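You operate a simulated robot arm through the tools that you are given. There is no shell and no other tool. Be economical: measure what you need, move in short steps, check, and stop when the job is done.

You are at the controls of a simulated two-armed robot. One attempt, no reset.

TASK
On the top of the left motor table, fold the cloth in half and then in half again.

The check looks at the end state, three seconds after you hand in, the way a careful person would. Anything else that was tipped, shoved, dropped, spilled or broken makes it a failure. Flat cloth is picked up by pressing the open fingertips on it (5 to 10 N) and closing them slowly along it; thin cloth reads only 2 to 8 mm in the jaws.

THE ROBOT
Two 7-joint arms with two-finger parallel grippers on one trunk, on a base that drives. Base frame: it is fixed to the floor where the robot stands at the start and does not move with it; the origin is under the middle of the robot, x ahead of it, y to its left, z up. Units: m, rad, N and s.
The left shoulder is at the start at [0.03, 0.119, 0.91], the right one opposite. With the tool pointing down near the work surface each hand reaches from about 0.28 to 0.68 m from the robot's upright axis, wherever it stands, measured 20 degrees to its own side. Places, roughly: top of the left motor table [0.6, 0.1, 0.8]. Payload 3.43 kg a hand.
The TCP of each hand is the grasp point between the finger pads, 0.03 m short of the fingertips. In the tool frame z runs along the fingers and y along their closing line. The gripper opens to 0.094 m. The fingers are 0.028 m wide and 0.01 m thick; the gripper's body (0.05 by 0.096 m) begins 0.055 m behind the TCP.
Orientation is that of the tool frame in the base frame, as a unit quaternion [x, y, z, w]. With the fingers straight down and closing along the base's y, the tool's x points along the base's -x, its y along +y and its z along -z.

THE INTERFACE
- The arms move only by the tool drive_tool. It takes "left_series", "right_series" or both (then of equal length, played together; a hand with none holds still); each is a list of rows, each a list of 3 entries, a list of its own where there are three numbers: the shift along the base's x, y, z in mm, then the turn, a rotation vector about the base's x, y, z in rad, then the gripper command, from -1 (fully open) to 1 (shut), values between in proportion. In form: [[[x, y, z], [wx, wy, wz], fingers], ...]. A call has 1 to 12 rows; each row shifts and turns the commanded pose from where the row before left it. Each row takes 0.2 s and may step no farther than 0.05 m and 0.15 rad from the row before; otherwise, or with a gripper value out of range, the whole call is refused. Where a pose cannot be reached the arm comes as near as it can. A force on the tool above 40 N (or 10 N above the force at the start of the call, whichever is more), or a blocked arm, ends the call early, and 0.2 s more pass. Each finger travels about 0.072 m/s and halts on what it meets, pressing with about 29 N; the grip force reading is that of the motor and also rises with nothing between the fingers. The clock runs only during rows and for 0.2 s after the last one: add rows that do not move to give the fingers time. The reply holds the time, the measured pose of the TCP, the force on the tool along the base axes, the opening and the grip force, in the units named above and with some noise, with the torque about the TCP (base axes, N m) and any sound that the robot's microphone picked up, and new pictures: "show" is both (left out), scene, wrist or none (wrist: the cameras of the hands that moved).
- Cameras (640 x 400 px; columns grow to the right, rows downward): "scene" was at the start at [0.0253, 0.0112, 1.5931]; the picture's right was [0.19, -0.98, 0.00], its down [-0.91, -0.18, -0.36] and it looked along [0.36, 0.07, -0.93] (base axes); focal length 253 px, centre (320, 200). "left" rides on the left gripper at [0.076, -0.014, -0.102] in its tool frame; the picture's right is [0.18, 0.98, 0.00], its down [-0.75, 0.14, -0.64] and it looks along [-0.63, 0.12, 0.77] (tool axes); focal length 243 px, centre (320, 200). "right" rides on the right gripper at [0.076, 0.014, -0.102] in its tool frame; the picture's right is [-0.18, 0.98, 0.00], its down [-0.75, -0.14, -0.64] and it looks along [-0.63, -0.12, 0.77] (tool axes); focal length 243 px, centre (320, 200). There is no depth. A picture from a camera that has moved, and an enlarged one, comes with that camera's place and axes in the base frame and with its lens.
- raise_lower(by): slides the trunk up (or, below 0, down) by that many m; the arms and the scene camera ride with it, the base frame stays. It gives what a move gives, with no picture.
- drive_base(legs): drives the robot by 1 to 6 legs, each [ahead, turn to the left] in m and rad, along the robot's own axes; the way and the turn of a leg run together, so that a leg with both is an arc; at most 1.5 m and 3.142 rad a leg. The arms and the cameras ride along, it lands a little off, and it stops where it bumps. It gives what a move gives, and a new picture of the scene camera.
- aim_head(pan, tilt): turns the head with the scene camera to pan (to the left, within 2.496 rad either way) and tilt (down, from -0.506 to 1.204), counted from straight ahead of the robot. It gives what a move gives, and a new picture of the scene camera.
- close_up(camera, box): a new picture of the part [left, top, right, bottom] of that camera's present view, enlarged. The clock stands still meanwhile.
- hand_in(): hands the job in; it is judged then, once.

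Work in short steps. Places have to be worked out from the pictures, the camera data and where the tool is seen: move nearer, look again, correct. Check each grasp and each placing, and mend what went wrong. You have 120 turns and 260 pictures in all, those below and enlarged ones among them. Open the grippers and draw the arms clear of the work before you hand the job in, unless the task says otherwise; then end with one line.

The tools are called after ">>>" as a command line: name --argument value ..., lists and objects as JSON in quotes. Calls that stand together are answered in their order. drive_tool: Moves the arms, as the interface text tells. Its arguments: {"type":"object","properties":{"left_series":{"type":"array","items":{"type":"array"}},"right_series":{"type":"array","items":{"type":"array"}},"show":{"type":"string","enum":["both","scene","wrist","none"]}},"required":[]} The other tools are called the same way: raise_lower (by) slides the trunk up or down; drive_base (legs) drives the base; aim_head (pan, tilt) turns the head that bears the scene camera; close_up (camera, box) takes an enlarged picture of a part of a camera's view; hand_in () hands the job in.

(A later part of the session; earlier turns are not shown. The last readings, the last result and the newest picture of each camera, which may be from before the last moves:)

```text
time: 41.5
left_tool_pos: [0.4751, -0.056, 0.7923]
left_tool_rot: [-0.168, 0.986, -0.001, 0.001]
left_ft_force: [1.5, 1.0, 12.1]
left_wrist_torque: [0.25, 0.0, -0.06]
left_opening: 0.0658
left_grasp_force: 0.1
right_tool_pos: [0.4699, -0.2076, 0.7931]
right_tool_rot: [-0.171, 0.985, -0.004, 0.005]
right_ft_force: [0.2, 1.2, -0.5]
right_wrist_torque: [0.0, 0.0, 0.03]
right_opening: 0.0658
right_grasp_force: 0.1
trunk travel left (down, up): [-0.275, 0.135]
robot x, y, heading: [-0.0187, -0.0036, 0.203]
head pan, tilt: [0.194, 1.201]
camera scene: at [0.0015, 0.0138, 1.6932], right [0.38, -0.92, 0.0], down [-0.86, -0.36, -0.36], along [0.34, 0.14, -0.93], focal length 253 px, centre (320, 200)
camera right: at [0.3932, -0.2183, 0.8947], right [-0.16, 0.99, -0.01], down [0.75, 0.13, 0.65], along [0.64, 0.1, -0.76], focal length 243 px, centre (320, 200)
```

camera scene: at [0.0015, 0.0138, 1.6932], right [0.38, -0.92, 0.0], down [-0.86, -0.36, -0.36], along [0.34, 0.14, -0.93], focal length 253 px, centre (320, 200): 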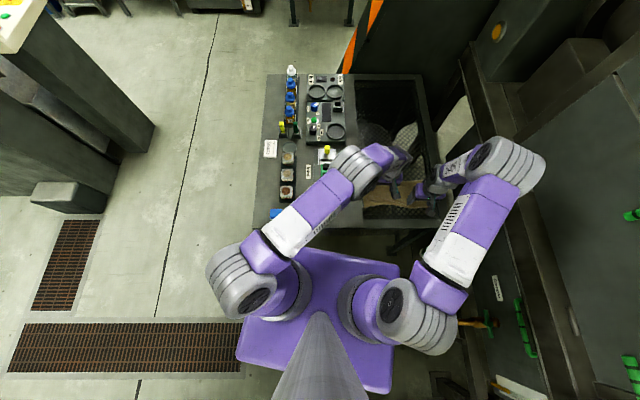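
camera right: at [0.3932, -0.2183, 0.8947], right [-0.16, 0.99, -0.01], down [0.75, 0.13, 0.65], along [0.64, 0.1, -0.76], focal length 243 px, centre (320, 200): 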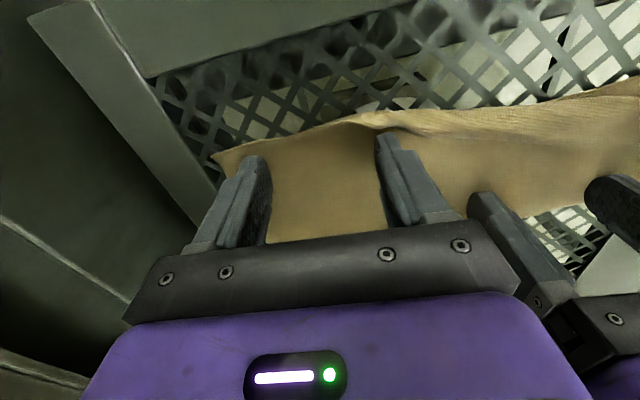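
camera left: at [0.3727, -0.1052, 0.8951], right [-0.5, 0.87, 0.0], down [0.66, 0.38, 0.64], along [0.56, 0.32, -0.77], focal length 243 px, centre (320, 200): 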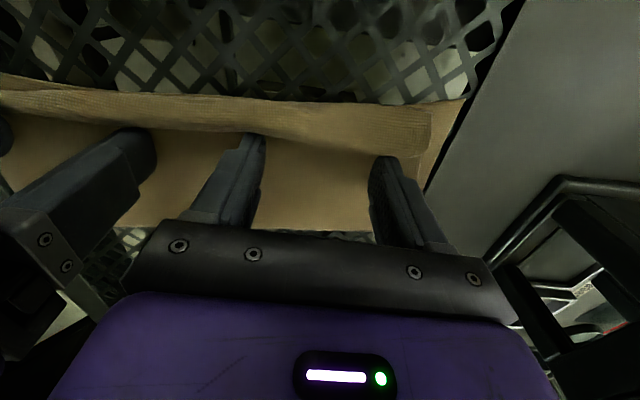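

The right half of the flap has gone over. I'll push slightly farther, then lift the right hand and look.

>>> drive_tool --right_series '[[[-6.3, -2.3, 0], [0, 0, 0], -0.4], [[-6.3, -2.3, 0], [0, 0, 0], -0.4], [[-4, -1.5, 25], [0, 0, 0], -0.4], [[0, 0, 35], [0, 0, 0], -0.4]]' --show "wrist"

```text
time: 42.5
left_tool_pos: [0.4729, -0.0556, 0.7913]
left_tool_rot: [-0.169, 0.986, -0.001, 0.0]
left_ft_force: [1.3, 1.5, 15.4]
left_wrist_torque: [0.27, 0.06, -0.03]
left_opening: 0.066
left_grasp_force: 0.1
right_tool_pos: [0.4538, -0.2111, 0.8527]
right_tool_rot: [-0.172, 0.985, -0.004, 0.004]
right_ft_force: [0.3, -0.6, 0.9]
right_wrist_torque: [0.01, -0.03, -0.03]
right_opening: 0.0659
right_grasp_force: 0.0
trunk travel left (down, up): [-0.275, 0.135]
robot x, y, heading: [-0.0193, -0.0004, 0.201]
head pan, tilt: [0.194, 1.201]
camera right: at [0.3766, -0.2239, 0.9539], right [-0.16, 0.99, -0.01], down [0.75, 0.13, 0.65], along [0.64, 0.1, -0.76], focal length 243 px, centre (320, 200)
```

right: 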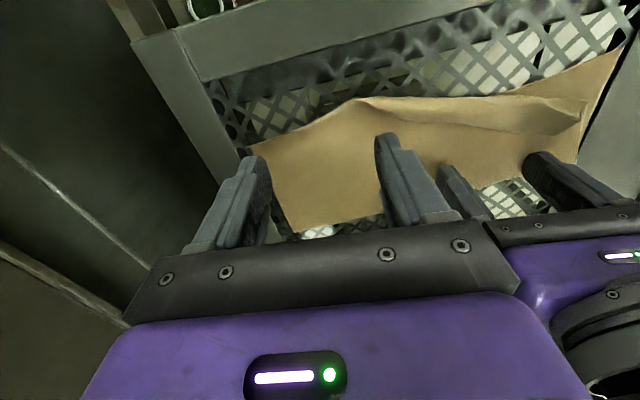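

The right half is flat now. I'll anchor with the right hand on the body and then push the left half over.

>>> drive_tool --right_series '[[[36, 13, 0], [0, 0, 0], -0.4], [[35, 13, 0], [0, 0, 0], -0.4], [[0, 0, -35], [0, 0, 0], -0.4], [[0, 0, -22], [0, 0, 0], -0.4], [[0, 0, -4], [0, 0, 0], -0.4], [[0, 0, 0], [0, 0, 0], -0.4]]' --show "none"

```text
time: 43.9
left_tool_pos: [0.4737, -0.055, 0.7913]
left_tool_rot: [-0.168, 0.986, -0.001, 0.001]
left_ft_force: [2.1, -0.7, 14.4]
left_wrist_torque: [0.21, 0.04, 0.0]
left_opening: 0.0658
left_grasp_force: 0.0
right_tool_pos: [0.5255, -0.1841, 0.7922]
right_tool_rot: [-0.171, 0.985, -0.004, 0.005]
right_ft_force: [-0.9, 1.4, 7.5]
right_wrist_torque: [0.21, 0.11, 0.01]
right_opening: 0.0658
right_grasp_force: 0.0
trunk travel left (down, up): [-0.275, 0.135]
robot x, y, heading: [-0.0164, -0.0045, 0.202]
head pan, tilt: [0.194, 1.201]
```

>>> drive_tool --left_series '[[[0, 0, 3], [0, 0, 0], -0.4], [[-7.5, -2.7, 0], [0, 0, 0], -0.4], [[-7.5, -2.7, 0], [0, 0, 0], -0.4], [[-7.5, -2.7, 0], [0, 0, 0], -0.4], [[-7.5, -2.7, 0], [0, 0, 0], -0.4], [[-7.5, -2.7, 0], [0, 0, 0], -0.4], [[-7.5, -2.7, 0], [0, 0, 0], -0.4]]' --show "wrist"

```text
time: 45.5
left_tool_pos: [0.4278, -0.0708, 0.7946]
left_tool_rot: [-0.169, 0.986, -0.001, 0.001]
left_ft_force: [0.7, 1.0, 1.5]
left_wrist_torque: [-0.01, 0.01, -0.01]
left_opening: 0.0658
left_grasp_force: 0.1
right_tool_pos: [0.5267, -0.1843, 0.7925]
right_tool_rot: [-0.172, 0.985, -0.003, 0.005]
right_ft_force: [0.1, 1.6, 17.4]
right_wrist_torque: [0.52, 0.28, -0.02]
right_opening: 0.0663
right_grasp_force: 0.7
trunk travel left (down, up): [-0.275, 0.135]
robot x, y, heading: [-0.019, -0.001, 0.202]
head pan, tilt: [0.194, 1.201]
camera left: at [0.3594, -0.109, 0.8974], right [-0.5, 0.87, 0.0], down [0.66, 0.38, 0.64], along [0.56, 0.32, -0.77], focal length 243 px, centre (320, 200)
```

left: 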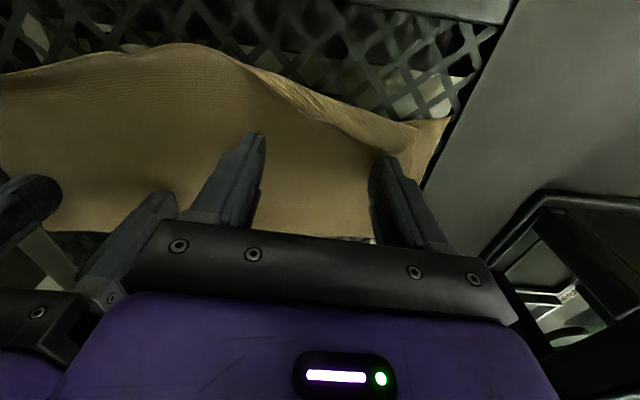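

The left half is rolling over too, so I'll continue another 30 mm and then lift.

>>> drive_tool --left_series '[[[-7.5, -2.7, 0], [0, 0, 0], -0.4], [[-7.5, -2.7, 0], [0, 0, 0], -0.4], [[-7.5, -2.7, 0], [0, 0, 0], -0.4], [[-7.5, -2.7, 0], [0, 0, 0], -0.4], [[-3, -1, 25], [0, 0, 0], -0.4], [[0, 0, 40], [0, 0, 0], -0.4]]' --show "wrist"

```text
time: 46.9
left_tool_pos: [0.3925, -0.0844, 0.8604]
left_tool_rot: [-0.169, 0.986, -0.001, 0.001]
left_ft_force: [0.0, -0.4, 0.2]
left_wrist_torque: [-0.01, -0.01, 0.0]
left_opening: 0.0659
left_grasp_force: 0.1
right_tool_pos: [0.5265, -0.1845, 0.7916]
right_tool_rot: [-0.172, 0.985, -0.004, 0.006]
right_ft_force: [0.2, 1.9, 20.1]
right_wrist_torque: [0.64, 0.31, -0.07]
right_opening: 0.066
right_grasp_force: 0.5
trunk travel left (down, up): [-0.275, 0.135]
robot x, y, heading: [-0.0253, -0.0035, 0.203]
head pan, tilt: [0.194, 1.201]
camera left: at [0.3257, -0.1207, 0.963], right [-0.5, 0.87, 0.0], down [0.66, 0.38, 0.64], along [0.56, 0.32, -0.77], focal length 243 px, centre (320, 200)
```

left: 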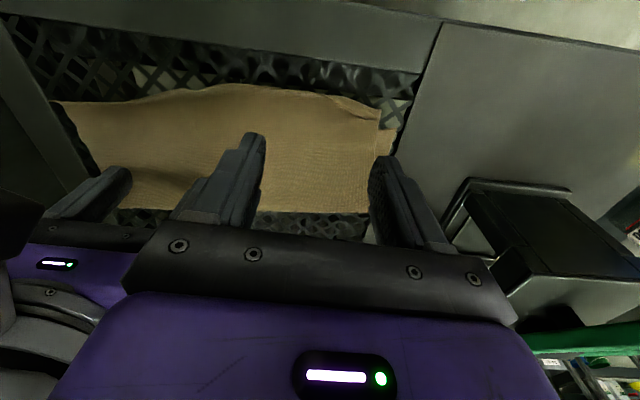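

The flap is unrolled along its whole length. I'll lift both hands clear to inspect the result.

>>> drive_tool --left_series '[[[-5, 0, 40], [0, 0, 0], -0.4], [[-5, 30, 40], [0, 0, 0], -0.4], [[-5, 45, 15], [0, 0, 0], -0.4], [[-5, 45, 10], [0, 0, 0], -0.4], [[-5, 45, 10], [0, 0, 0], -0.4]]' --right_series '[[[0, 0, 40], [0, 0, 0], -0.4], [[0, -10, 45], [0, 0, 0], -0.4], [[-10, -45, 10], [0, 0, 0], -0.4], [[-20, -44, 10], [0, 0, 0], -0.4], [[-20, -44, 10], [0, 0, 0], -0.4]]' --show "scene"

>>> close_up --camera "scene" --box '[345, 160, 455, 230]'

```text
refused: row 2 steps farther than a row can; nothing moved
```

```text
5.71 times, centred on (400, 195) of scene
camera zoom: at [0.0006, 0.0144, 1.6932], right [0.38, -0.92, 0.0], down [-0.86, -0.36, -0.36], along [0.34, 0.14, -0.93], focal length 1447 px, centre (-137, 229)
```

zoom: 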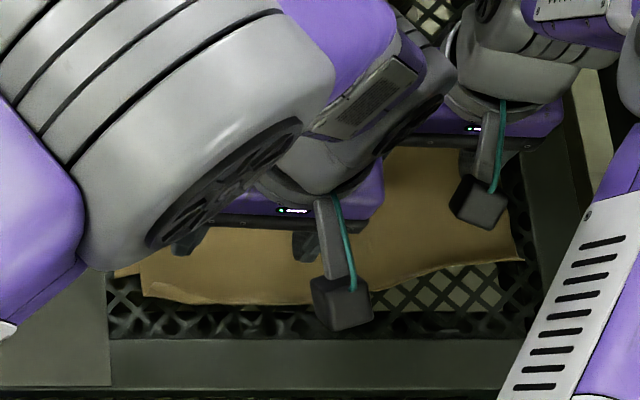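

That call was refused because row 2 stepped too far, so I'll use smaller steps.

>>> drive_tool --left_series '[[[-5, 0, 40], [0, 0, 0], -0.4], [[-5, 25, 35], [0, 0, 0], -0.4], [[-5, 45, 15], [0, 0, 0], -0.4], [[-5, 45, 10], [0, 0, 0], -0.4], [[-5, 45, 10], [0, 0, 0], -0.4], [[-5, 45, 0], [0, 0, 0], -0.4]]' --right_series '[[[0, 0, 40], [0, 0, 0], -0.4], [[0, -10, 45], [0, 0, 0], -0.4], [[-10, -45, 10], [0, 0, 0], -0.4], [[-20, -44, 5], [0, 0, 0], -0.4], [[-20, -44, 5], [0, 0, 0], -0.4], [[-5, -20, 0], [0, 0, 0], -0.4]]' --show "none"

>>> close_up --camera "scene" --box '[345, 160, 455, 230]'

>>> close_up --camera "left" --box '[0, 0, 640, 400]'

```text
time: 48.2
left_tool_pos: [0.3652, 0.125, 0.9697]
left_tool_rot: [-0.168, 0.986, -0.001, 0.0]
left_ft_force: [0.8, 1.1, 0.0]
left_wrist_torque: [-0.02, -0.02, 0.03]
left_opening: 0.0655
left_grasp_force: 0.0
right_tool_pos: [0.4711, -0.3483, 0.8987]
right_tool_rot: [-0.173, 0.985, -0.003, 0.003]
right_ft_force: [-0.4, 0.2, -0.5]
right_wrist_torque: [0.0, -0.01, -0.01]
right_opening: 0.0659
right_grasp_force: 0.0
trunk travel left (down, up): [-0.275, 0.135]
robot x, y, heading: [-0.0176, -0.0021, 0.199]
head pan, tilt: [0.194, 1.201]
```

```text
5.71 times, centred on (400, 195) of scene
camera zoom: at [0.0027, 0.0149, 1.6931], right [0.38, -0.92, 0.0], down [-0.86, -0.36, -0.36], along [0.33, 0.14, -0.93], focal length 1447 px, centre (-137, 229)
```

zoom: 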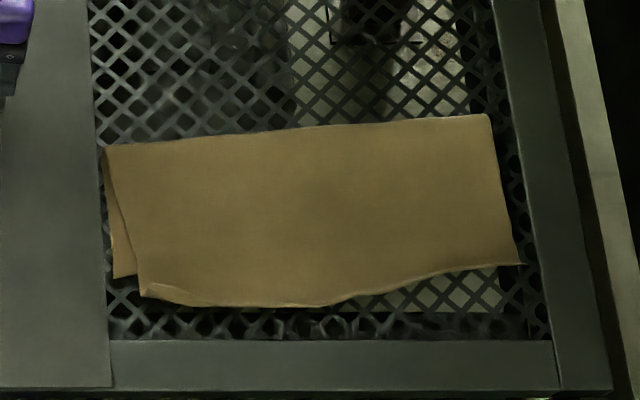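

```text
1.00 times, centred on (320, 200) of left (not enlarged: the box is as wide or as high as the picture)
camera zoom: at [0.2967, 0.0865, 1.0725], right [-0.5, 0.87, 0.0], down [0.66, 0.38, 0.64], along [0.56, 0.32, -0.77], focal length 243 px, centre (320, 200)
```

zoom: 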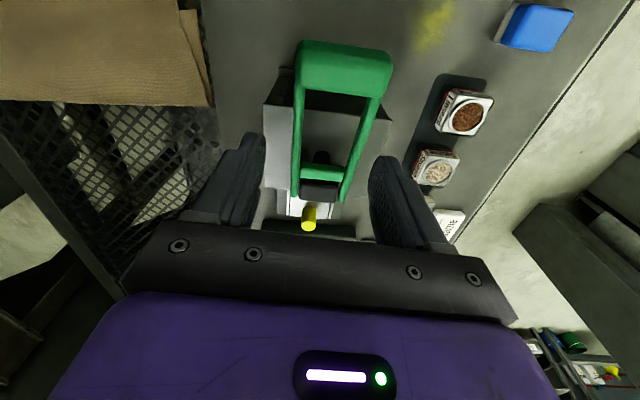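

The first fold is now flat, but the top layer sits about 12 mm past the near edge and about 17 mm too far right. I'll try to nudge the top layer back by light friction from both hands near its free edge.

>>> drive_tool --left_series '[[[7.4, -41.5, 0], [0, 0, 0], -0.4], [[7.4, -41.5, 0], [0, 0, 0], -0.4], [[7.4, -41.5, 0], [0, 0, 0], -0.4], [[7.4, -41.5, 0], [0, 0, 0], -0.4], [[7.4, -41.5, 0], [0, 0, 0], -0.4], [[0, 0, -42], [0, 0, 0], -0.4], [[0, 0, -42], [0, 0, 0], -0.4], [[0, 0, -42], [0, 0, 0], -0.4], [[0, 0, -38], [0, 0, 0], -0.4]]' --right_series '[[[0.6, 28.6, 0], [0, 0, 0], -0.4], [[0.6, 28.6, 0], [0, 0, 0], -0.4], [[0.6, 28.6, 0], [0, 0, 0], -0.4], [[0.6, 28.6, 0], [0, 0, 0], -0.4], [[0.6, 28.6, 0], [0, 0, 0], -0.4], [[0, 0, -25], [0, 0, 0], -0.4], [[0, 0, -25], [0, 0, 0], -0.4], [[0, 0, -25], [0, 0, 0], -0.4], [[0, 0, -18], [0, 0, 0], -0.4]]' --show "wrist"

```text
time: 50.2
left_tool_pos: [0.4033, -0.0857, 0.8032]
left_tool_rot: [-0.169, 0.986, 0.0, 0.001]
left_ft_force: [0.4, 0.2, -0.2]
left_wrist_torque: [-0.03, -0.02, -0.02]
left_opening: 0.0657
left_grasp_force: 0.0
right_tool_pos: [0.4723, -0.2055, 0.8045]
right_tool_rot: [-0.172, 0.985, -0.002, 0.005]
right_ft_force: [0.2, -0.1, -0.2]
right_wrist_torque: [0.03, -0.02, -0.01]
right_opening: 0.0659
right_grasp_force: 0.2
trunk travel left (down, up): [-0.275, 0.135]
robot x, y, heading: [-0.0204, -0.004, 0.2]
head pan, tilt: [0.194, 1.201]
camera right: at [0.3959, -0.2173, 0.905], right [-0.16, 0.99, -0.01], down [0.75, 0.13, 0.65], along [0.64, 0.1, -0.76], focal length 243 px, centre (320, 200)
camera left: at [0.3343, -0.124, 0.9061], right [-0.5, 0.87, 0.0], down [0.66, 0.38, 0.64], along [0.56, 0.32, -0.77], focal length 243 px, centre (320, 200)
```

right: 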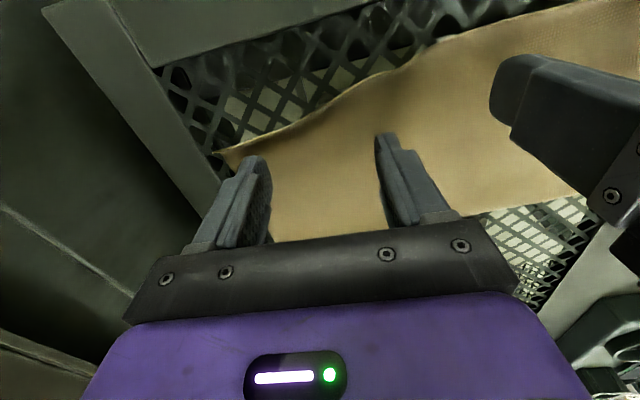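
left: 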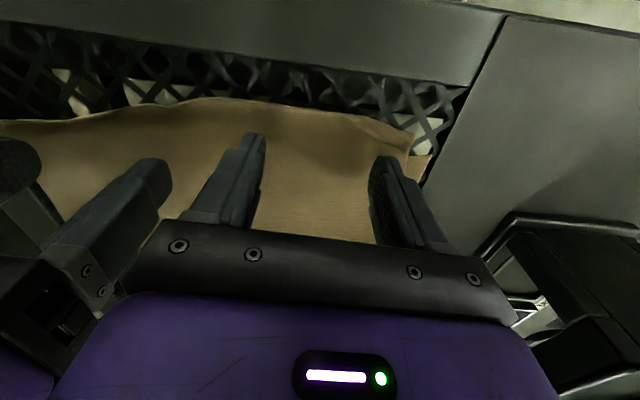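

I'll lower to light contact and drag about 20 mm left and slightly away.

>>> drive_tool --left_series '[[[0, 0, -6], [0, 0, 0], -0.4], [[0, 0, -4.5], [0, 0, 0], -0.4], [[1.5, 4.8, 0], [0, 0, 0], -0.4], [[1.5, 4.8, 0], [0, 0, 0], -0.4], [[1.5, 4.8, 0], [0, 0, 0], -0.4], [[1.5, 4.8, 0], [0, 0, 0], -0.4]]' --right_series '[[[0, 0, -6], [0, 0, 0], -0.4], [[0, 0, -6], [0, 0, 0], -0.4], [[1.5, 4.8, 0], [0, 0, 0], -0.4], [[1.5, 4.8, 0], [0, 0, 0], -0.4], [[1.5, 4.8, 0], [0, 0, 0], -0.4], [[1.5, 4.8, 0], [0, 0, 0], -0.4]]' --show "wrist"

```text
time: 51.6
left_tool_pos: [0.4084, -0.067, 0.7946]
left_tool_rot: [-0.168, 0.986, -0.001, 0.002]
left_ft_force: [-1.1, 0.4, 0.0]
left_wrist_torque: [-0.03, -0.02, -0.01]
left_opening: 0.066
left_grasp_force: 0.0
right_tool_pos: [0.479, -0.1887, 0.7926]
right_tool_rot: [-0.172, 0.985, -0.004, 0.004]
right_ft_force: [-1.0, -1.7, 7.8]
right_wrist_torque: [0.18, 0.11, 0.04]
right_opening: 0.0652
right_grasp_force: 0.1
trunk travel left (down, up): [-0.275, 0.135]
robot x, y, heading: [-0.0159, -0.004, 0.202]
head pan, tilt: [0.194, 1.201]
camera right: at [0.4017, -0.1994, 0.8934], right [-0.16, 0.99, -0.01], down [0.75, 0.13, 0.65], along [0.64, 0.1, -0.76], focal length 243 px, centre (320, 200)
camera left: at [0.3407, -0.1044, 0.8977], right [-0.5, 0.87, 0.0], down [0.66, 0.38, 0.64], along [0.56, 0.32, -0.77], focal length 243 px, centre (320, 200)
```

right: 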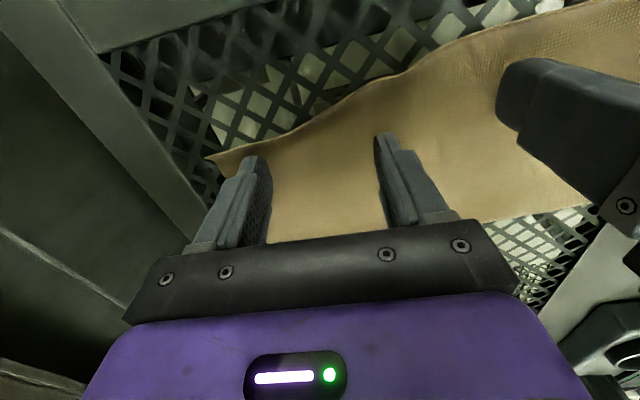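
left: 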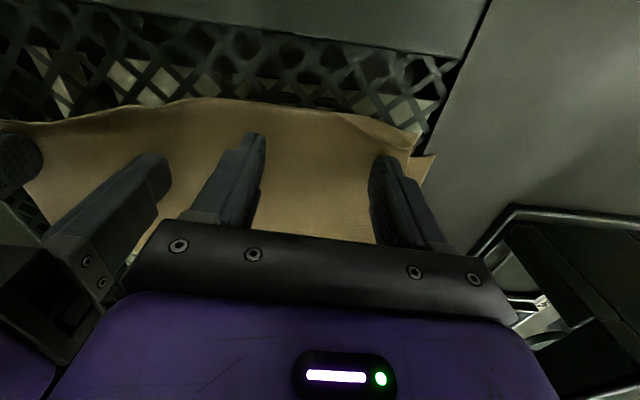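

The two layers move together on the mesh, so I can't shift one against the other that way. A mismatch of about 1 cm is acceptable, so I'll go on to the second fold. I'll lift both hands and put the right hand above the right short edge to look.

>>> drive_tool --left_series '[[[0, 0, 45], [0, 0, 0], -0.4], [[0, 0, 45], [0, 0, 0], -0.4], [[-5, 20, 45], [0, 0, 0], -0.4], [[-8, 40, 25], [0, 0, 0], -0.4], [[-8, 45, 10], [0, 0, 0], -0.4], [[-8, 45, 5], [0, 0, 0], -0.4], [[-8, 45, 0], [0, 0, 0], -0.4]]' --right_series '[[[0, 0, 40], [0, 0, 0], -0.4], [[0, 0, 40], [0, 0, 0], 0], [[15, -10, 20], [0, 0, 0], 0.3], [[15, -10, 0], [0, 0, 0], 0.3], [[15, -10, 0], [0, 0, 0], 0.3], [[15, -10, 0], [0, 0, 0], 0.3], [[0, 0, 0], [0, 0, 0], 0.3]]' --show "wrist"

>>> close_up --camera "scene" --box '[345, 160, 455, 230]'

```text
time: 53.2
left_tool_pos: [0.37, 0.1321, 0.9696]
left_tool_rot: [-0.168, 0.986, 0.0, 0.001]
left_ft_force: [-0.1, 0.1, -0.3]
left_wrist_torque: [-0.03, 0.02, -0.02]
left_opening: 0.0659
left_grasp_force: 0.1
right_tool_pos: [0.5391, -0.2274, 0.8923]
right_tool_rot: [-0.171, 0.985, -0.003, 0.004]
right_ft_force: [0.0, -0.9, 0.5]
right_wrist_torque: [0.02, -0.03, -0.03]
right_opening: 0.033
right_grasp_force: 0.1
trunk travel left (down, up): [-0.275, 0.135]
robot x, y, heading: [-0.0188, -0.0023, 0.199]
head pan, tilt: [0.194, 1.201]
camera right: at [0.4614, -0.2382, 0.9922], right [-0.16, 0.99, -0.01], down [0.75, 0.13, 0.65], along [0.64, 0.1, -0.76], focal length 243 px, centre (320, 200)
camera left: at [0.302, 0.0942, 1.0712], right [-0.5, 0.87, 0.0], down [0.66, 0.38, 0.64], along [0.56, 0.32, -0.77], focal length 243 px, centre (320, 200)
```

right: 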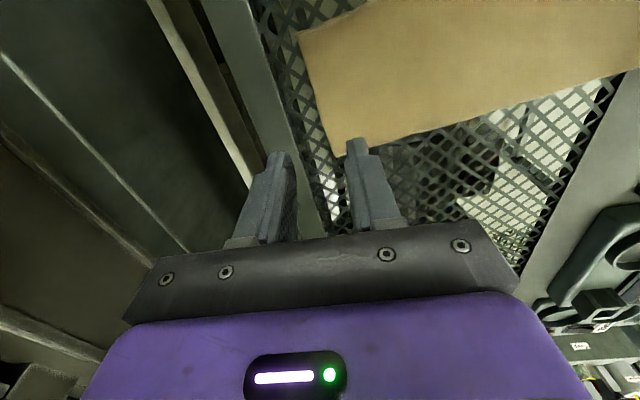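
left: 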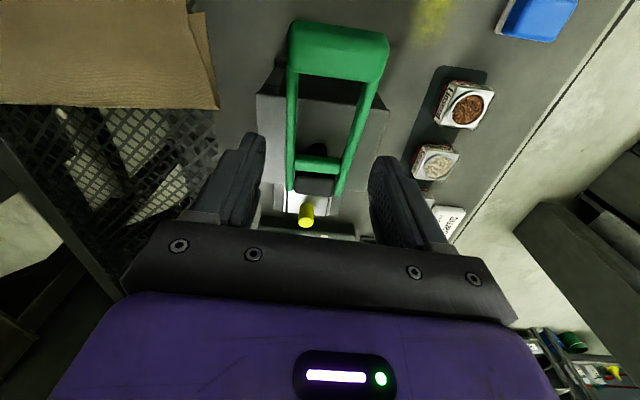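

```text
5.71 times, centred on (400, 195) of scene
camera zoom: at [0.0019, 0.0152, 1.6931], right [0.38, -0.92, 0.0], down [-0.86, -0.36, -0.36], along [0.33, 0.14, -0.93], focal length 1447 px, centre (-137, 229)
```

zoom: 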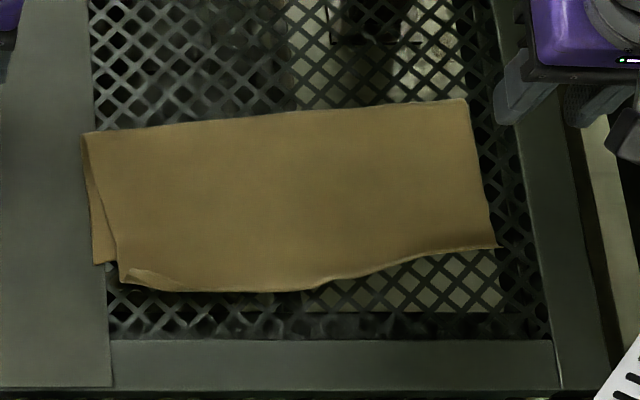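

The cloth is flat with two layers. For the second fold the right hand will take the left short edge (midpoint ≈ (0.414, 0.021)) and carry it to the right. The left arm moves out of the way first.

>>> drive_tool --left_series '[[[-10, 30, 25], [0, 0, 0], -0.4], [[-10, 30, 25], [0, 0, 0], -0.4], [[-10, 25, 20], [0, 0, 0], -0.4], [[-10, 25, 20], [0, 0, 0], -0.4], [[-10, 20, 0], [0, 0, 0], -0.4], [[-10, 10, 0], [0, 0, 0], -0.4], [[0, 0, 0], [0, 0, 0], -0.4], [[0, 0, 0], [0, 0, 0], -0.4]]' --right_series '[[[-17, 33.8, 0], [0, 0, 0.0143], 0.3], [[-17, 33.8, 0], [0, 0, 0.0143], 0.3], [[-17, 33.8, 0], [0, 0, 0.0143], 0.3], [[-17, 33.8, 0], [0, 0, 0.0143], 0.3], [[-17, 33.8, 0], [0, 0, 0.0143], 0.3], [[-17, 33.8, 0], [0, 0, 0.0143], 0.3], [[-17, 33.8, 0], [0, 0, 0.0143], 0.3], [[0, 0, -30], [0, 0, 0], 0.3]]'

```text
time: 55.0
left_tool_pos: [0.3114, 0.2686, 1.0593]
left_tool_rot: [-0.167, 0.986, 0.0, 0.0]
left_ft_force: [0.4, 0.5, -0.3]
left_wrist_torque: [-0.01, -0.01, 0.02]
left_opening: 0.0658
left_grasp_force: 0.1
right_tool_pos: [0.4212, 0.0074, 0.8614]
right_tool_rot: [-0.221, 0.975, -0.002, 0.004]
right_ft_force: [0.0, -0.1, -0.4]
right_wrist_torque: [0.01, 0.03, 0.01]
right_opening: 0.0328
right_grasp_force: 0.0
trunk travel left (down, up): [-0.275, 0.135]
robot x, y, heading: [-0.0161, -0.0021, 0.199]
head pan, tilt: [0.194, 1.201]
camera scene: at [0.0036, 0.0133, 1.693], right [0.38, -0.92, 0.0], down [-0.86, -0.36, -0.36], along [0.33, 0.14, -0.93], focal length 253 px, centre (320, 200)
camera right: at [0.345, -0.0116, 0.9628], right [-0.26, 0.97, -0.01], down [0.74, 0.2, 0.65], along [0.63, 0.16, -0.76], focal length 243 px, centre (320, 200)
camera left: at [0.2444, 0.2307, 1.162], right [-0.5, 0.87, 0.0], down [0.66, 0.38, 0.64], along [0.56, 0.32, -0.77], focal length 243 px, centre (320, 200)
```

scene: 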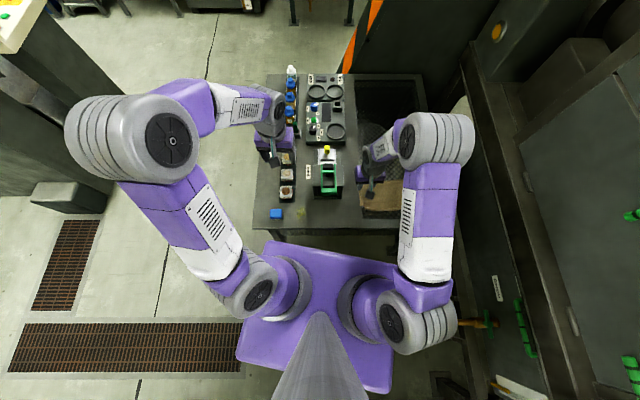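
right: 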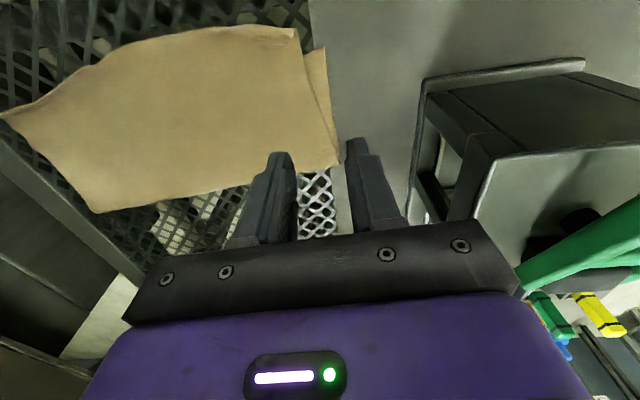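
left: 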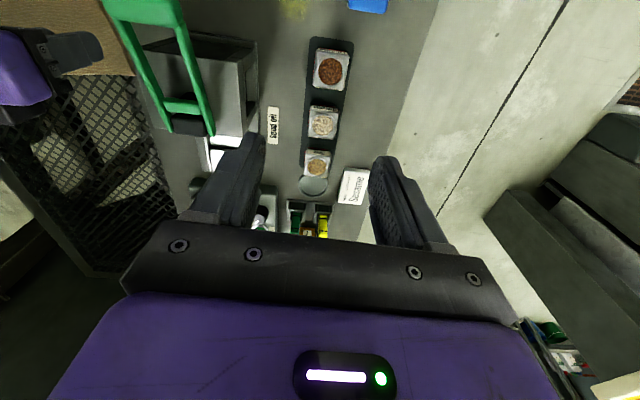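

The grasp lines up well along the edge. I'll shift 7 mm to the right so the bottom layer's edge sits just inside the outer finger, then lower.

>>> drive_tool --right_series '[[[3.3, -6.2, 0], [0, 0, 0], 0.3], [[0, 0, -35], [0, 0, 0], 0.3], [[0, 0, -22], [0, 0, 0], 0.3], [[0, 0, -8], [0, 0, 0], 0.3]]' --show "wrist"

```text
time: 56.0
left_tool_pos: [0.3122, 0.2683, 1.0598]
left_tool_rot: [-0.169, 0.986, 0.0, 0.001]
left_ft_force: [0.1, 0.1, -0.5]
left_wrist_torque: [0.03, -0.01, 0.03]
left_opening: 0.0656
left_grasp_force: 0.0
right_tool_pos: [0.424, 0.0021, 0.7979]
right_tool_rot: [-0.221, 0.975, -0.002, 0.004]
right_ft_force: [0.2, 0.3, -0.2]
right_wrist_torque: [0.02, 0.0, 0.0]
right_opening: 0.0326
right_grasp_force: 0.1
trunk travel left (down, up): [-0.275, 0.135]
robot x, y, heading: [-0.0214, -0.0001, 0.196]
head pan, tilt: [0.194, 1.201]
camera right: at [0.348, -0.0169, 0.8991], right [-0.26, 0.97, -0.01], down [0.73, 0.2, 0.65], along [0.63, 0.16, -0.76], focal length 243 px, centre (320, 200)
```

right: 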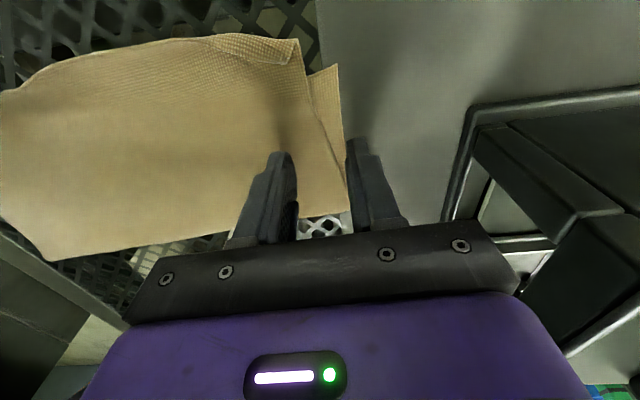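

The edge sits between the fingers. I'll press down.

>>> drive_tool --right_series '[[[0, 0, -3], [0, 0, 0], 0.3], [[0, 0, -2], [0, 0, 0], 0.3], [[0, 0, 0], [0, 0, 0], 0.3]]' --show "none"

```text
time: 56.9
left_tool_pos: [0.3118, 0.2684, 1.0597]
left_tool_rot: [-0.169, 0.986, 0.001, 0.0]
left_ft_force: [0.0, 0.4, 0.7]
left_wrist_torque: [0.01, 0.0, -0.01]
left_opening: 0.0659
left_grasp_force: 0.0
right_tool_pos: [0.4232, 0.0017, 0.7934]
right_tool_rot: [-0.221, 0.975, -0.002, 0.004]
right_ft_force: [-0.4, 0.4, -0.3]
right_wrist_torque: [-0.04, 0.0, -0.01]
right_opening: 0.033
right_grasp_force: 0.1
trunk travel left (down, up): [-0.275, 0.135]
robot x, y, heading: [-0.021, -0.0003, 0.207]
head pan, tilt: [0.194, 1.201]
```

>>> drive_tool --right_series '[[[0, 0, -2], [0, 0, 0], 0.3], [[0, 0, -1], [0, 0, 0], 0.3], [[0, 0, 0], [0, 0, 0], 0.3]]' --show "none"

```text
time: 57.6
left_tool_pos: [0.3083, 0.269, 1.0611]
left_tool_rot: [-0.169, 0.986, 0.0, 0.002]
left_ft_force: [-0.2, 0.3, -1.0]
left_wrist_torque: [0.01, -0.02, -0.03]
left_opening: 0.0658
left_grasp_force: 0.0
right_tool_pos: [0.424, 0.0021, 0.7919]
right_tool_rot: [-0.22, 0.975, -0.004, 0.006]
right_ft_force: [-2.7, -3.9, 36.7]
right_wrist_torque: [-0.58, 0.12, 0.01]
right_opening: 0.0328
right_grasp_force: 0.1
trunk travel left (down, up): [-0.275, 0.135]
robot x, y, heading: [-0.0214, -0.0017, 0.203]
head pan, tilt: [0.194, 1.201]
```

That is 37 N because the plate below is stiff, so I'll back off a little.

>>> drive_tool --right_series '[[[0, 0, 1], [0, 0, 0], 0.3], [[0, 0, 0], [0, 0, 0], 0.3]]' --show "none"

```text
time: 58.2
left_tool_pos: [0.3106, 0.2685, 1.0596]
left_tool_rot: [-0.169, 0.986, 0.0, 0.002]
left_ft_force: [0.3, 0.9, 0.1]
left_wrist_torque: [0.03, -0.02, -0.02]
left_opening: 0.0657
left_grasp_force: 0.0
right_tool_pos: [0.4234, 0.0021, 0.7924]
right_tool_rot: [-0.221, 0.975, -0.003, 0.006]
right_ft_force: [0.8, -3.9, 35.2]
right_wrist_torque: [-0.55, 0.02, 0.0]
right_opening: 0.0331
right_grasp_force: 0.0
trunk travel left (down, up): [-0.275, 0.135]
robot x, y, heading: [-0.0211, -0.0037, 0.205]
head pan, tilt: [0.194, 1.201]
```

>>> drive_tool --right_series '[[[0, 0, 1.2], [0, 0, 0], 0.3], [[0, 0, 0], [0, 0, 0], 0.3]]' --show "wrist"

```text
time: 58.9
left_tool_pos: [0.3111, 0.2674, 1.0606]
left_tool_rot: [-0.169, 0.986, 0.0, 0.0]
left_ft_force: [-0.4, 0.1, -0.2]
left_wrist_torque: [-0.02, -0.02, 0.0]
left_opening: 0.0659
left_grasp_force: 0.1
right_tool_pos: [0.4236, 0.0021, 0.7909]
right_tool_rot: [-0.221, 0.975, -0.002, 0.005]
right_ft_force: [4.3, -1.0, 20.2]
right_wrist_torque: [-0.32, -0.1, 0.07]
right_opening: 0.0331
right_grasp_force: 0.1
trunk travel left (down, up): [-0.275, 0.135]
robot x, y, heading: [-0.0203, -0.0, 0.198]
head pan, tilt: [0.194, 1.201]
camera right: at [0.3476, -0.0166, 0.8925], right [-0.26, 0.97, -0.01], down [0.73, 0.2, 0.65], along [0.63, 0.16, -0.76], focal length 243 px, centre (320, 200)
```

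right: 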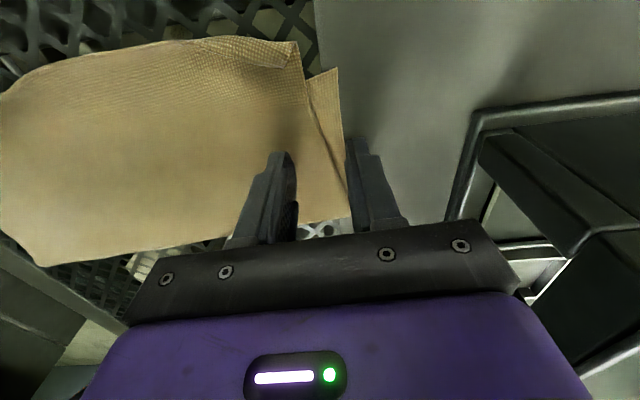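

That is 20 N and easing. I'll raise another 0.7 mm and close slowly.

>>> drive_tool --right_series '[[[0, 0, 0.7], [0, 0, 0], 0.3], [[0, 0, 0], [0, 0, 0], 0.37], [[0, 0, 0], [0, 0, 0], 0.44], [[0, 0, 0], [0, 0, 0], 0.51], [[0, 0, 0], [0, 0, 0], 0.58], [[0, 0, 0], [0, 0, 0], 0.65], [[0, 0, 0], [0, 0, 0], 0.72], [[0, 0, 0], [0, 0, 0], 0.79], [[0, 0, 0], [0, 0, 0], 0.86], [[0, 0, 0], [0, 0, 0], 0.93], [[0, 0, 0], [0, 0, 0], 1], [[0, 0, 0], [0, 0, 0], 1]]' --show "wrist"

```text
time: 61.5
left_tool_pos: [0.3102, 0.2682, 1.0594]
left_tool_rot: [-0.168, 0.986, 0.0, 0.001]
left_ft_force: [-0.6, 0.3, 0.1]
left_wrist_torque: [-0.03, -0.01, 0.02]
left_opening: 0.0656
left_grasp_force: 0.1
right_tool_pos: [0.4225, 0.0033, 0.7915]
right_tool_rot: [-0.221, 0.975, -0.003, 0.004]
right_ft_force: [-1.0, -0.2, 1.6]
right_wrist_torque: [-0.03, -0.01, 0.01]
right_opening: 0.0031
right_grasp_force: 29.0
trunk travel left (down, up): [-0.275, 0.135]
robot x, y, heading: [-0.0189, 0.0002, 0.203]
head pan, tilt: [0.194, 1.201]
camera right: at [0.3478, -0.0165, 0.8933], right [-0.26, 0.97, -0.01], down [0.73, 0.2, 0.65], along [0.63, 0.16, -0.76], focal length 243 px, centre (320, 200)
```

right: 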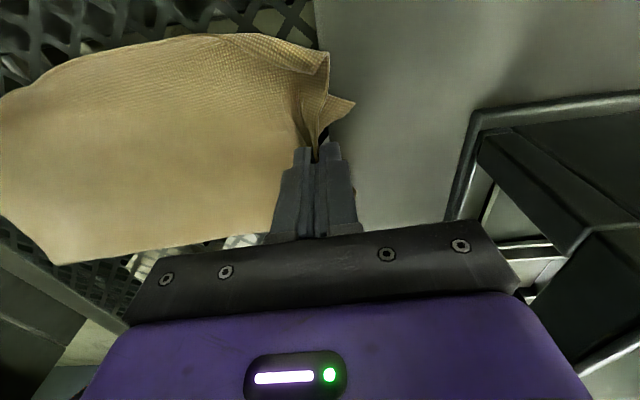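

The reading is 3.1 mm, and both layers look gathered. I'll lift a little to confirm both are held.

>>> drive_tool --right_series '[[[3, -6, 22], [0, 0, 0], 1], [[5, -10, 22], [0, 0, 0], 1], [[7, -13, 20], [0, 0, 0], 1]]'

>>> close_up --camera "scene" --box '[345, 160, 455, 230]'

>>> close_up --camera "left" --box '[0, 0, 200, 130]'

```text
time: 62.2
left_tool_pos: [0.3113, 0.2679, 1.0601]
left_tool_rot: [-0.169, 0.986, 0.0, 0.001]
left_ft_force: [-0.3, -0.1, 0.0]
left_wrist_torque: [0.04, -0.03, 0.0]
left_opening: 0.066
left_grasp_force: 0.0
right_tool_pos: [0.4398, -0.0269, 0.8562]
right_tool_rot: [-0.22, 0.975, -0.002, 0.004]
right_ft_force: [0.3, 0.0, 0.6]
right_wrist_torque: [0.02, 0.04, 0.02]
right_opening: 0.0031
right_grasp_force: 29.1
trunk travel left (down, up): [-0.275, 0.135]
robot x, y, heading: [-0.0225, -0.0045, 0.203]
head pan, tilt: [0.194, 1.201]
camera scene: at [0.0022, 0.0128, 1.6931], right [0.38, -0.92, 0.0], down [-0.86, -0.36, -0.36], along [0.33, 0.14, -0.93], focal length 253 px, centre (320, 200)
camera right: at [0.3637, -0.0456, 0.9572], right [-0.26, 0.97, -0.01], down [0.73, 0.2, 0.65], along [0.63, 0.16, -0.76], focal length 243 px, centre (320, 200)
```

scene: 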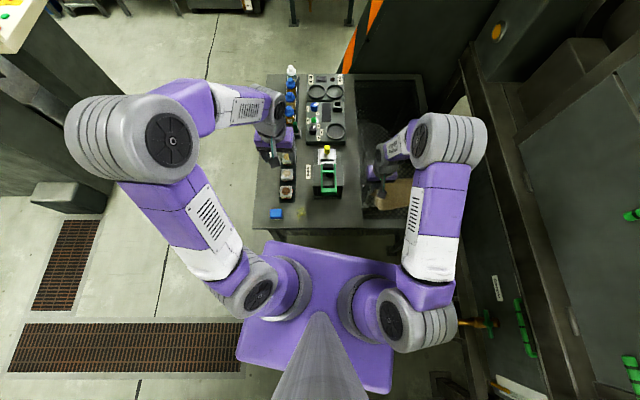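
right: 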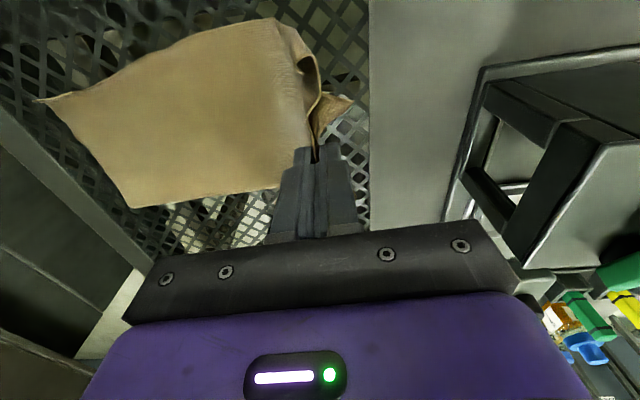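

```text
5.71 times, centred on (400, 195) of scene
camera zoom: at [0.0022, 0.0128, 1.6931], right [0.38, -0.92, 0.0], down [-0.86, -0.36, -0.36], along [0.33, 0.14, -0.93], focal length 1447 px, centre (-137, 229)
```

zoom: 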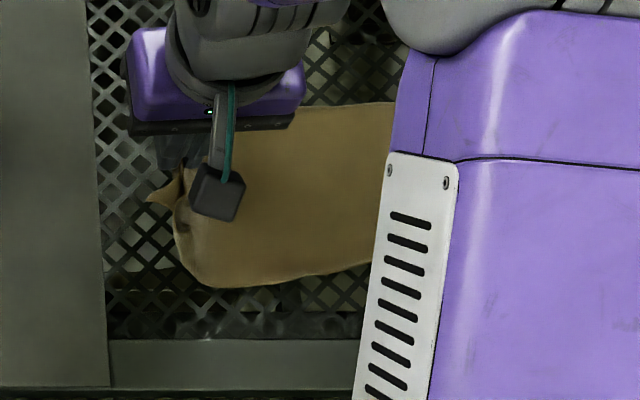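

```text
3.08 times, centred on (100, 65) of left
camera zoom: at [0.2435, 0.2303, 1.1624], right [-0.5, 0.87, 0.0], down [0.66, 0.38, 0.64], along [0.56, 0.32, -0.77], focal length 746 px, centre (997, 615)
```

zoom: 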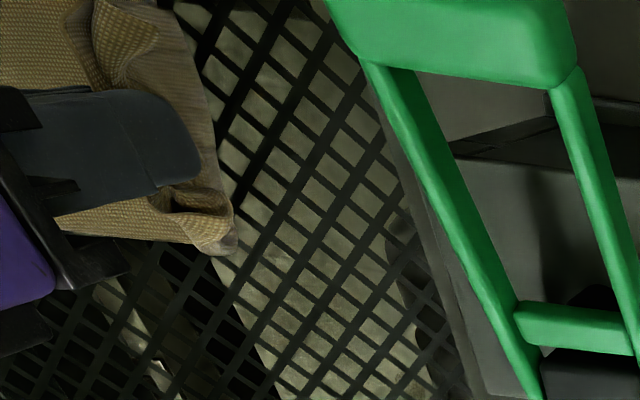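

Both layers are lifted and the right edge hasn't moved. I'll carry the edge over to the right, tilting the fingers gradually.

>>> drive_tool --right_series '[[[10.3, -20.7, 16], [0.0493, 0.0245, 0], 1], [[10.3, -20.7, 12], [0.0493, 0.0245, 0], 1], [[10.3, -20.7, 8], [0.0493, 0.0245, 0], 1], [[10.3, -20.7, 2], [0.0493, 0.0245, 0], 1], [[10.3, -20.7, -6], [0.0493, 0.0245, 0], 1], [[10.3, -20.7, -14], [0.0493, 0.0245, 0], 1]]'

>>> close_up --camera "scene" --box '[345, 160, 455, 230]'

```text
time: 63.6
left_tool_pos: [0.3119, 0.2669, 1.0593]
left_tool_rot: [-0.168, 0.986, 0.0, -0.001]
left_ft_force: [-0.3, -1.5, -0.5]
left_wrist_torque: [0.01, -0.02, 0.02]
left_opening: 0.0661
left_grasp_force: 0.1
right_tool_pos: [0.5012, -0.1505, 0.8735]
right_tool_rot: [-0.218, 0.963, 0.158, -0.035]
right_ft_force: [0.6, -0.4, 0.1]
right_wrist_torque: [-0.02, -0.01, 0.0]
right_opening: 0.003
right_grasp_force: 28.9
trunk travel left (down, up): [-0.275, 0.135]
robot x, y, heading: [-0.0189, -0.0017, 0.201]
head pan, tilt: [0.194, 1.201]
camera scene: at [0.0031, 0.0124, 1.6931], right [0.38, -0.92, 0.0], down [-0.86, -0.36, -0.36], along [0.33, 0.14, -0.93], focal length 253 px, centre (320, 200)
camera right: at [0.4403, -0.2, 0.9743], right [-0.24, 0.92, 0.31], down [0.82, 0.02, 0.56], along [0.51, 0.39, -0.76], focal length 243 px, centre (320, 200)
```

scene: 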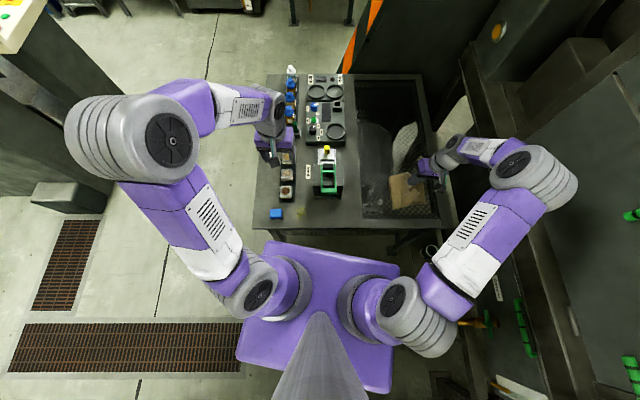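
right: 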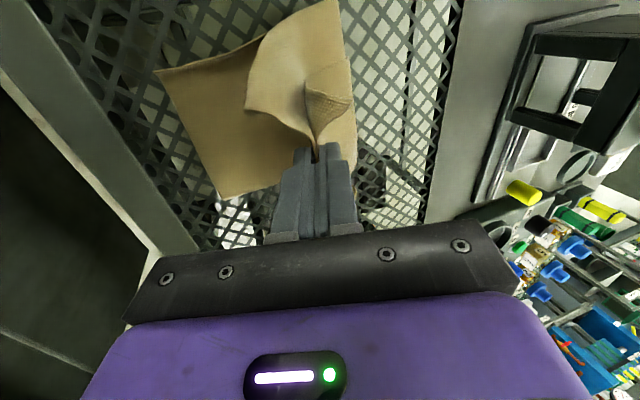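

```text
5.71 times, centred on (400, 195) of scene
camera zoom: at [0.0031, 0.0124, 1.6931], right [0.38, -0.92, 0.0], down [-0.86, -0.36, -0.36], along [0.33, 0.14, -0.93], focal length 1447 px, centre (-137, 229)
```

zoom: 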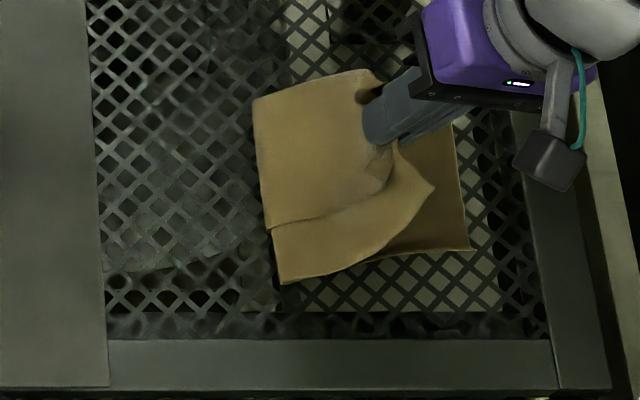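

The fold is coming over cleanly, and the anchor half slid only about 1 cm. I'll lower the edge onto the right edge.

>>> drive_tool --right_series '[[[7.8, -19.5, -16], [0.06, 0.03, 0], 1], [[7.8, -19.5, -24], [0.06, 0.03, 0], 1], [[7.8, -19.5, -28], [0.06, 0.03, 0], 1]]' --show "wrist"

>>> close_up --camera "scene" --box '[345, 160, 455, 230]'

```text
time: 64.5
left_tool_pos: [0.3129, 0.2675, 1.06]
left_tool_rot: [-0.169, 0.986, 0.0, 0.001]
left_ft_force: [-0.1, -0.6, -0.2]
left_wrist_torque: [-0.01, 0.03, 0.04]
left_opening: 0.0656
left_grasp_force: 0.0
right_tool_pos: [0.5258, -0.2077, 0.8043]
right_tool_rot: [-0.214, 0.942, 0.253, -0.058]
right_ft_force: [0.1, -0.3, 0.2]
right_wrist_torque: [-0.05, 0.0, 0.01]
right_opening: 0.003
right_grasp_force: 29.0
trunk travel left (down, up): [-0.275, 0.135]
robot x, y, heading: [-0.0175, -0.0021, 0.208]
head pan, tilt: [0.194, 1.201]
camera right: at [0.4742, -0.2761, 0.8988], right [-0.2, 0.85, 0.49], down [0.87, -0.08, 0.48], along [0.45, 0.53, -0.72], focal length 243 px, centre (320, 200)
```

right: 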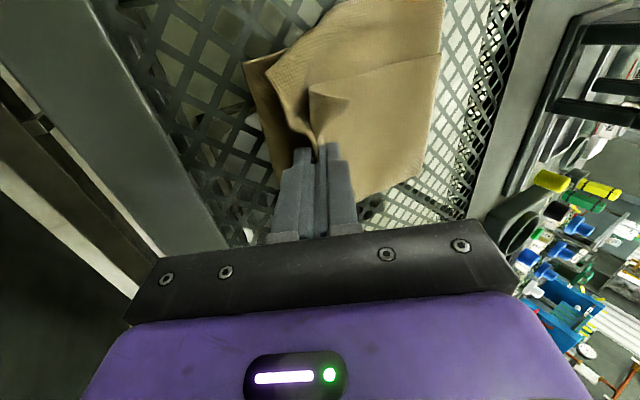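

```text
5.71 times, centred on (400, 195) of scene
camera zoom: at [0.0035, 0.0123, 1.6931], right [0.38, -0.92, 0.0], down [-0.86, -0.36, -0.36], along [0.33, 0.14, -0.93], focal length 1447 px, centre (-137, 229)
```

zoom: 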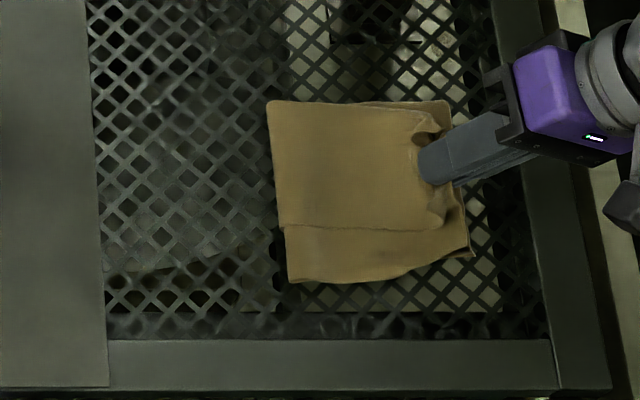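

The layers line up very well. To stop the edge rolling back this time, I'll tilt further, open, and draw the hand outward almost horizontally so the upper finger sweeps the edge flat.

>>> drive_tool --right_series '[[[1, -2.1, -1], [0.0896, 0.0445, 0], 1], [[1, -2.1, -1], [0.0896, 0.0445, 0], 1], [[1, -2.1, -1], [0.0896, 0.0445, 0], 1], [[0, 0, 0], [0, 0, 0], 1]]' --show "wrist"

```text
time: 65.5
left_tool_pos: [0.311, 0.2686, 1.0601]
left_tool_rot: [-0.168, 0.986, 0.0, 0.002]
left_ft_force: [0.0, -0.2, -0.1]
left_wrist_torque: [-0.01, 0.03, 0.02]
left_opening: 0.0659
left_grasp_force: 0.0
right_tool_pos: [0.527, -0.2157, 0.8024]
right_tool_rot: [-0.201, 0.893, 0.391, -0.092]
right_ft_force: [0.5, -0.1, 0.2]
right_wrist_torque: [-0.03, -0.03, -0.01]
right_opening: 0.0033
right_grasp_force: 29.3
trunk travel left (down, up): [-0.275, 0.135]
robot x, y, heading: [-0.0198, -0.0032, 0.204]
head pan, tilt: [0.194, 1.201]
camera right: at [0.4872, -0.3063, 0.8822], right [-0.12, 0.68, 0.72], down [0.93, -0.19, 0.33], along [0.36, 0.71, -0.61], focal length 243 px, centre (320, 200)
```

right: 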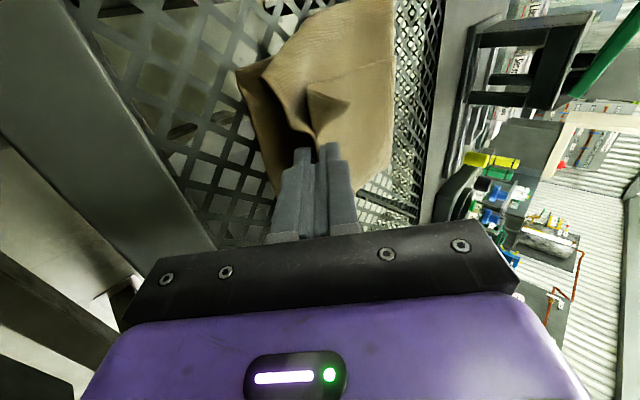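

Now I'll open and sweep outward.

>>> drive_tool --right_series '[[[0, 0, 2], [0, 0, 0], 0.8], [[0, 0, 2], [0, 0, 0], 0.6], [[0, 0, 0], [0, 0, 0], 0.6], [[4.5, -9, 1.5], [0, 0, 0], 0.6], [[4.5, -9, 1.5], [0, 0, 0], 0.6], [[4.5, -9, 1.5], [0, 0, 0], 0.6], [[4.5, -9, 3], [0, 0, 0], 0.6], [[4.5, -9, 10], [0, 0, 0], 0.6], [[4.5, -9, 25], [0, 0, 0], 0.6]]' --show "wrist"

>>> close_up --camera "scene" --box '[345, 160, 455, 230]'

```text
time: 67.5
left_tool_pos: [0.312, 0.2681, 1.0603]
left_tool_rot: [-0.168, 0.986, 0.0, 0.0]
left_ft_force: [0.4, 0.2, 0.0]
left_wrist_torque: [0.0, 0.02, 0.02]
left_opening: 0.0657
left_grasp_force: 0.1
right_tool_pos: [0.5316, -0.2622, 0.8561]
right_tool_rot: [-0.202, 0.894, 0.389, -0.092]
right_ft_force: [-0.1, -0.5, 0.0]
right_wrist_torque: [-0.01, 0.01, 0.01]
right_opening: 0.0188
right_grasp_force: 0.0
right hand out of reach, approached as far as the arm can: row 5, 6, 7, 8
trunk travel left (down, up): [-0.275, 0.135]
robot x, y, heading: [-0.0251, -0.0003, 0.199]
head pan, tilt: [0.194, 1.201]
camera right: at [0.4915, -0.3542, 0.9353], right [-0.12, 0.68, 0.72], down [0.93, -0.19, 0.33], along [0.36, 0.71, -0.61], focal length 243 px, centre (320, 200)
```

right: 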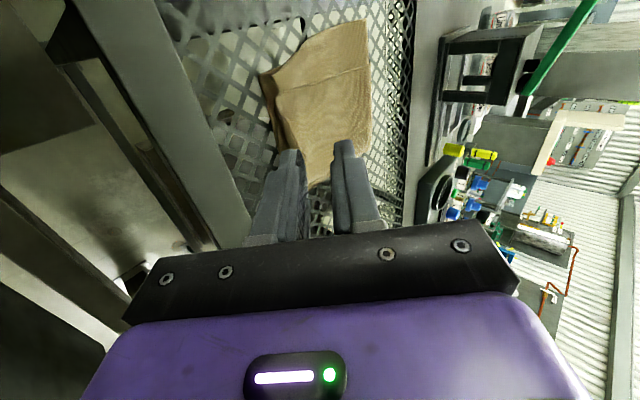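

```text
5.71 times, centred on (400, 195) of scene
camera zoom: at [0.0021, 0.0132, 1.6931], right [0.38, -0.92, 0.0], down [-0.86, -0.36, -0.36], along [0.33, 0.14, -0.93], focal length 1447 px, centre (-137, 229)
```

zoom: 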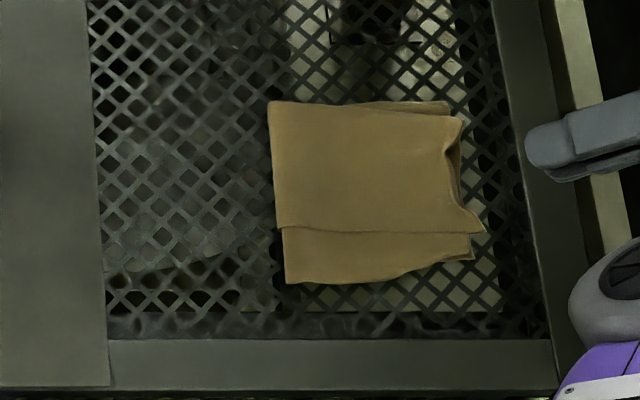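

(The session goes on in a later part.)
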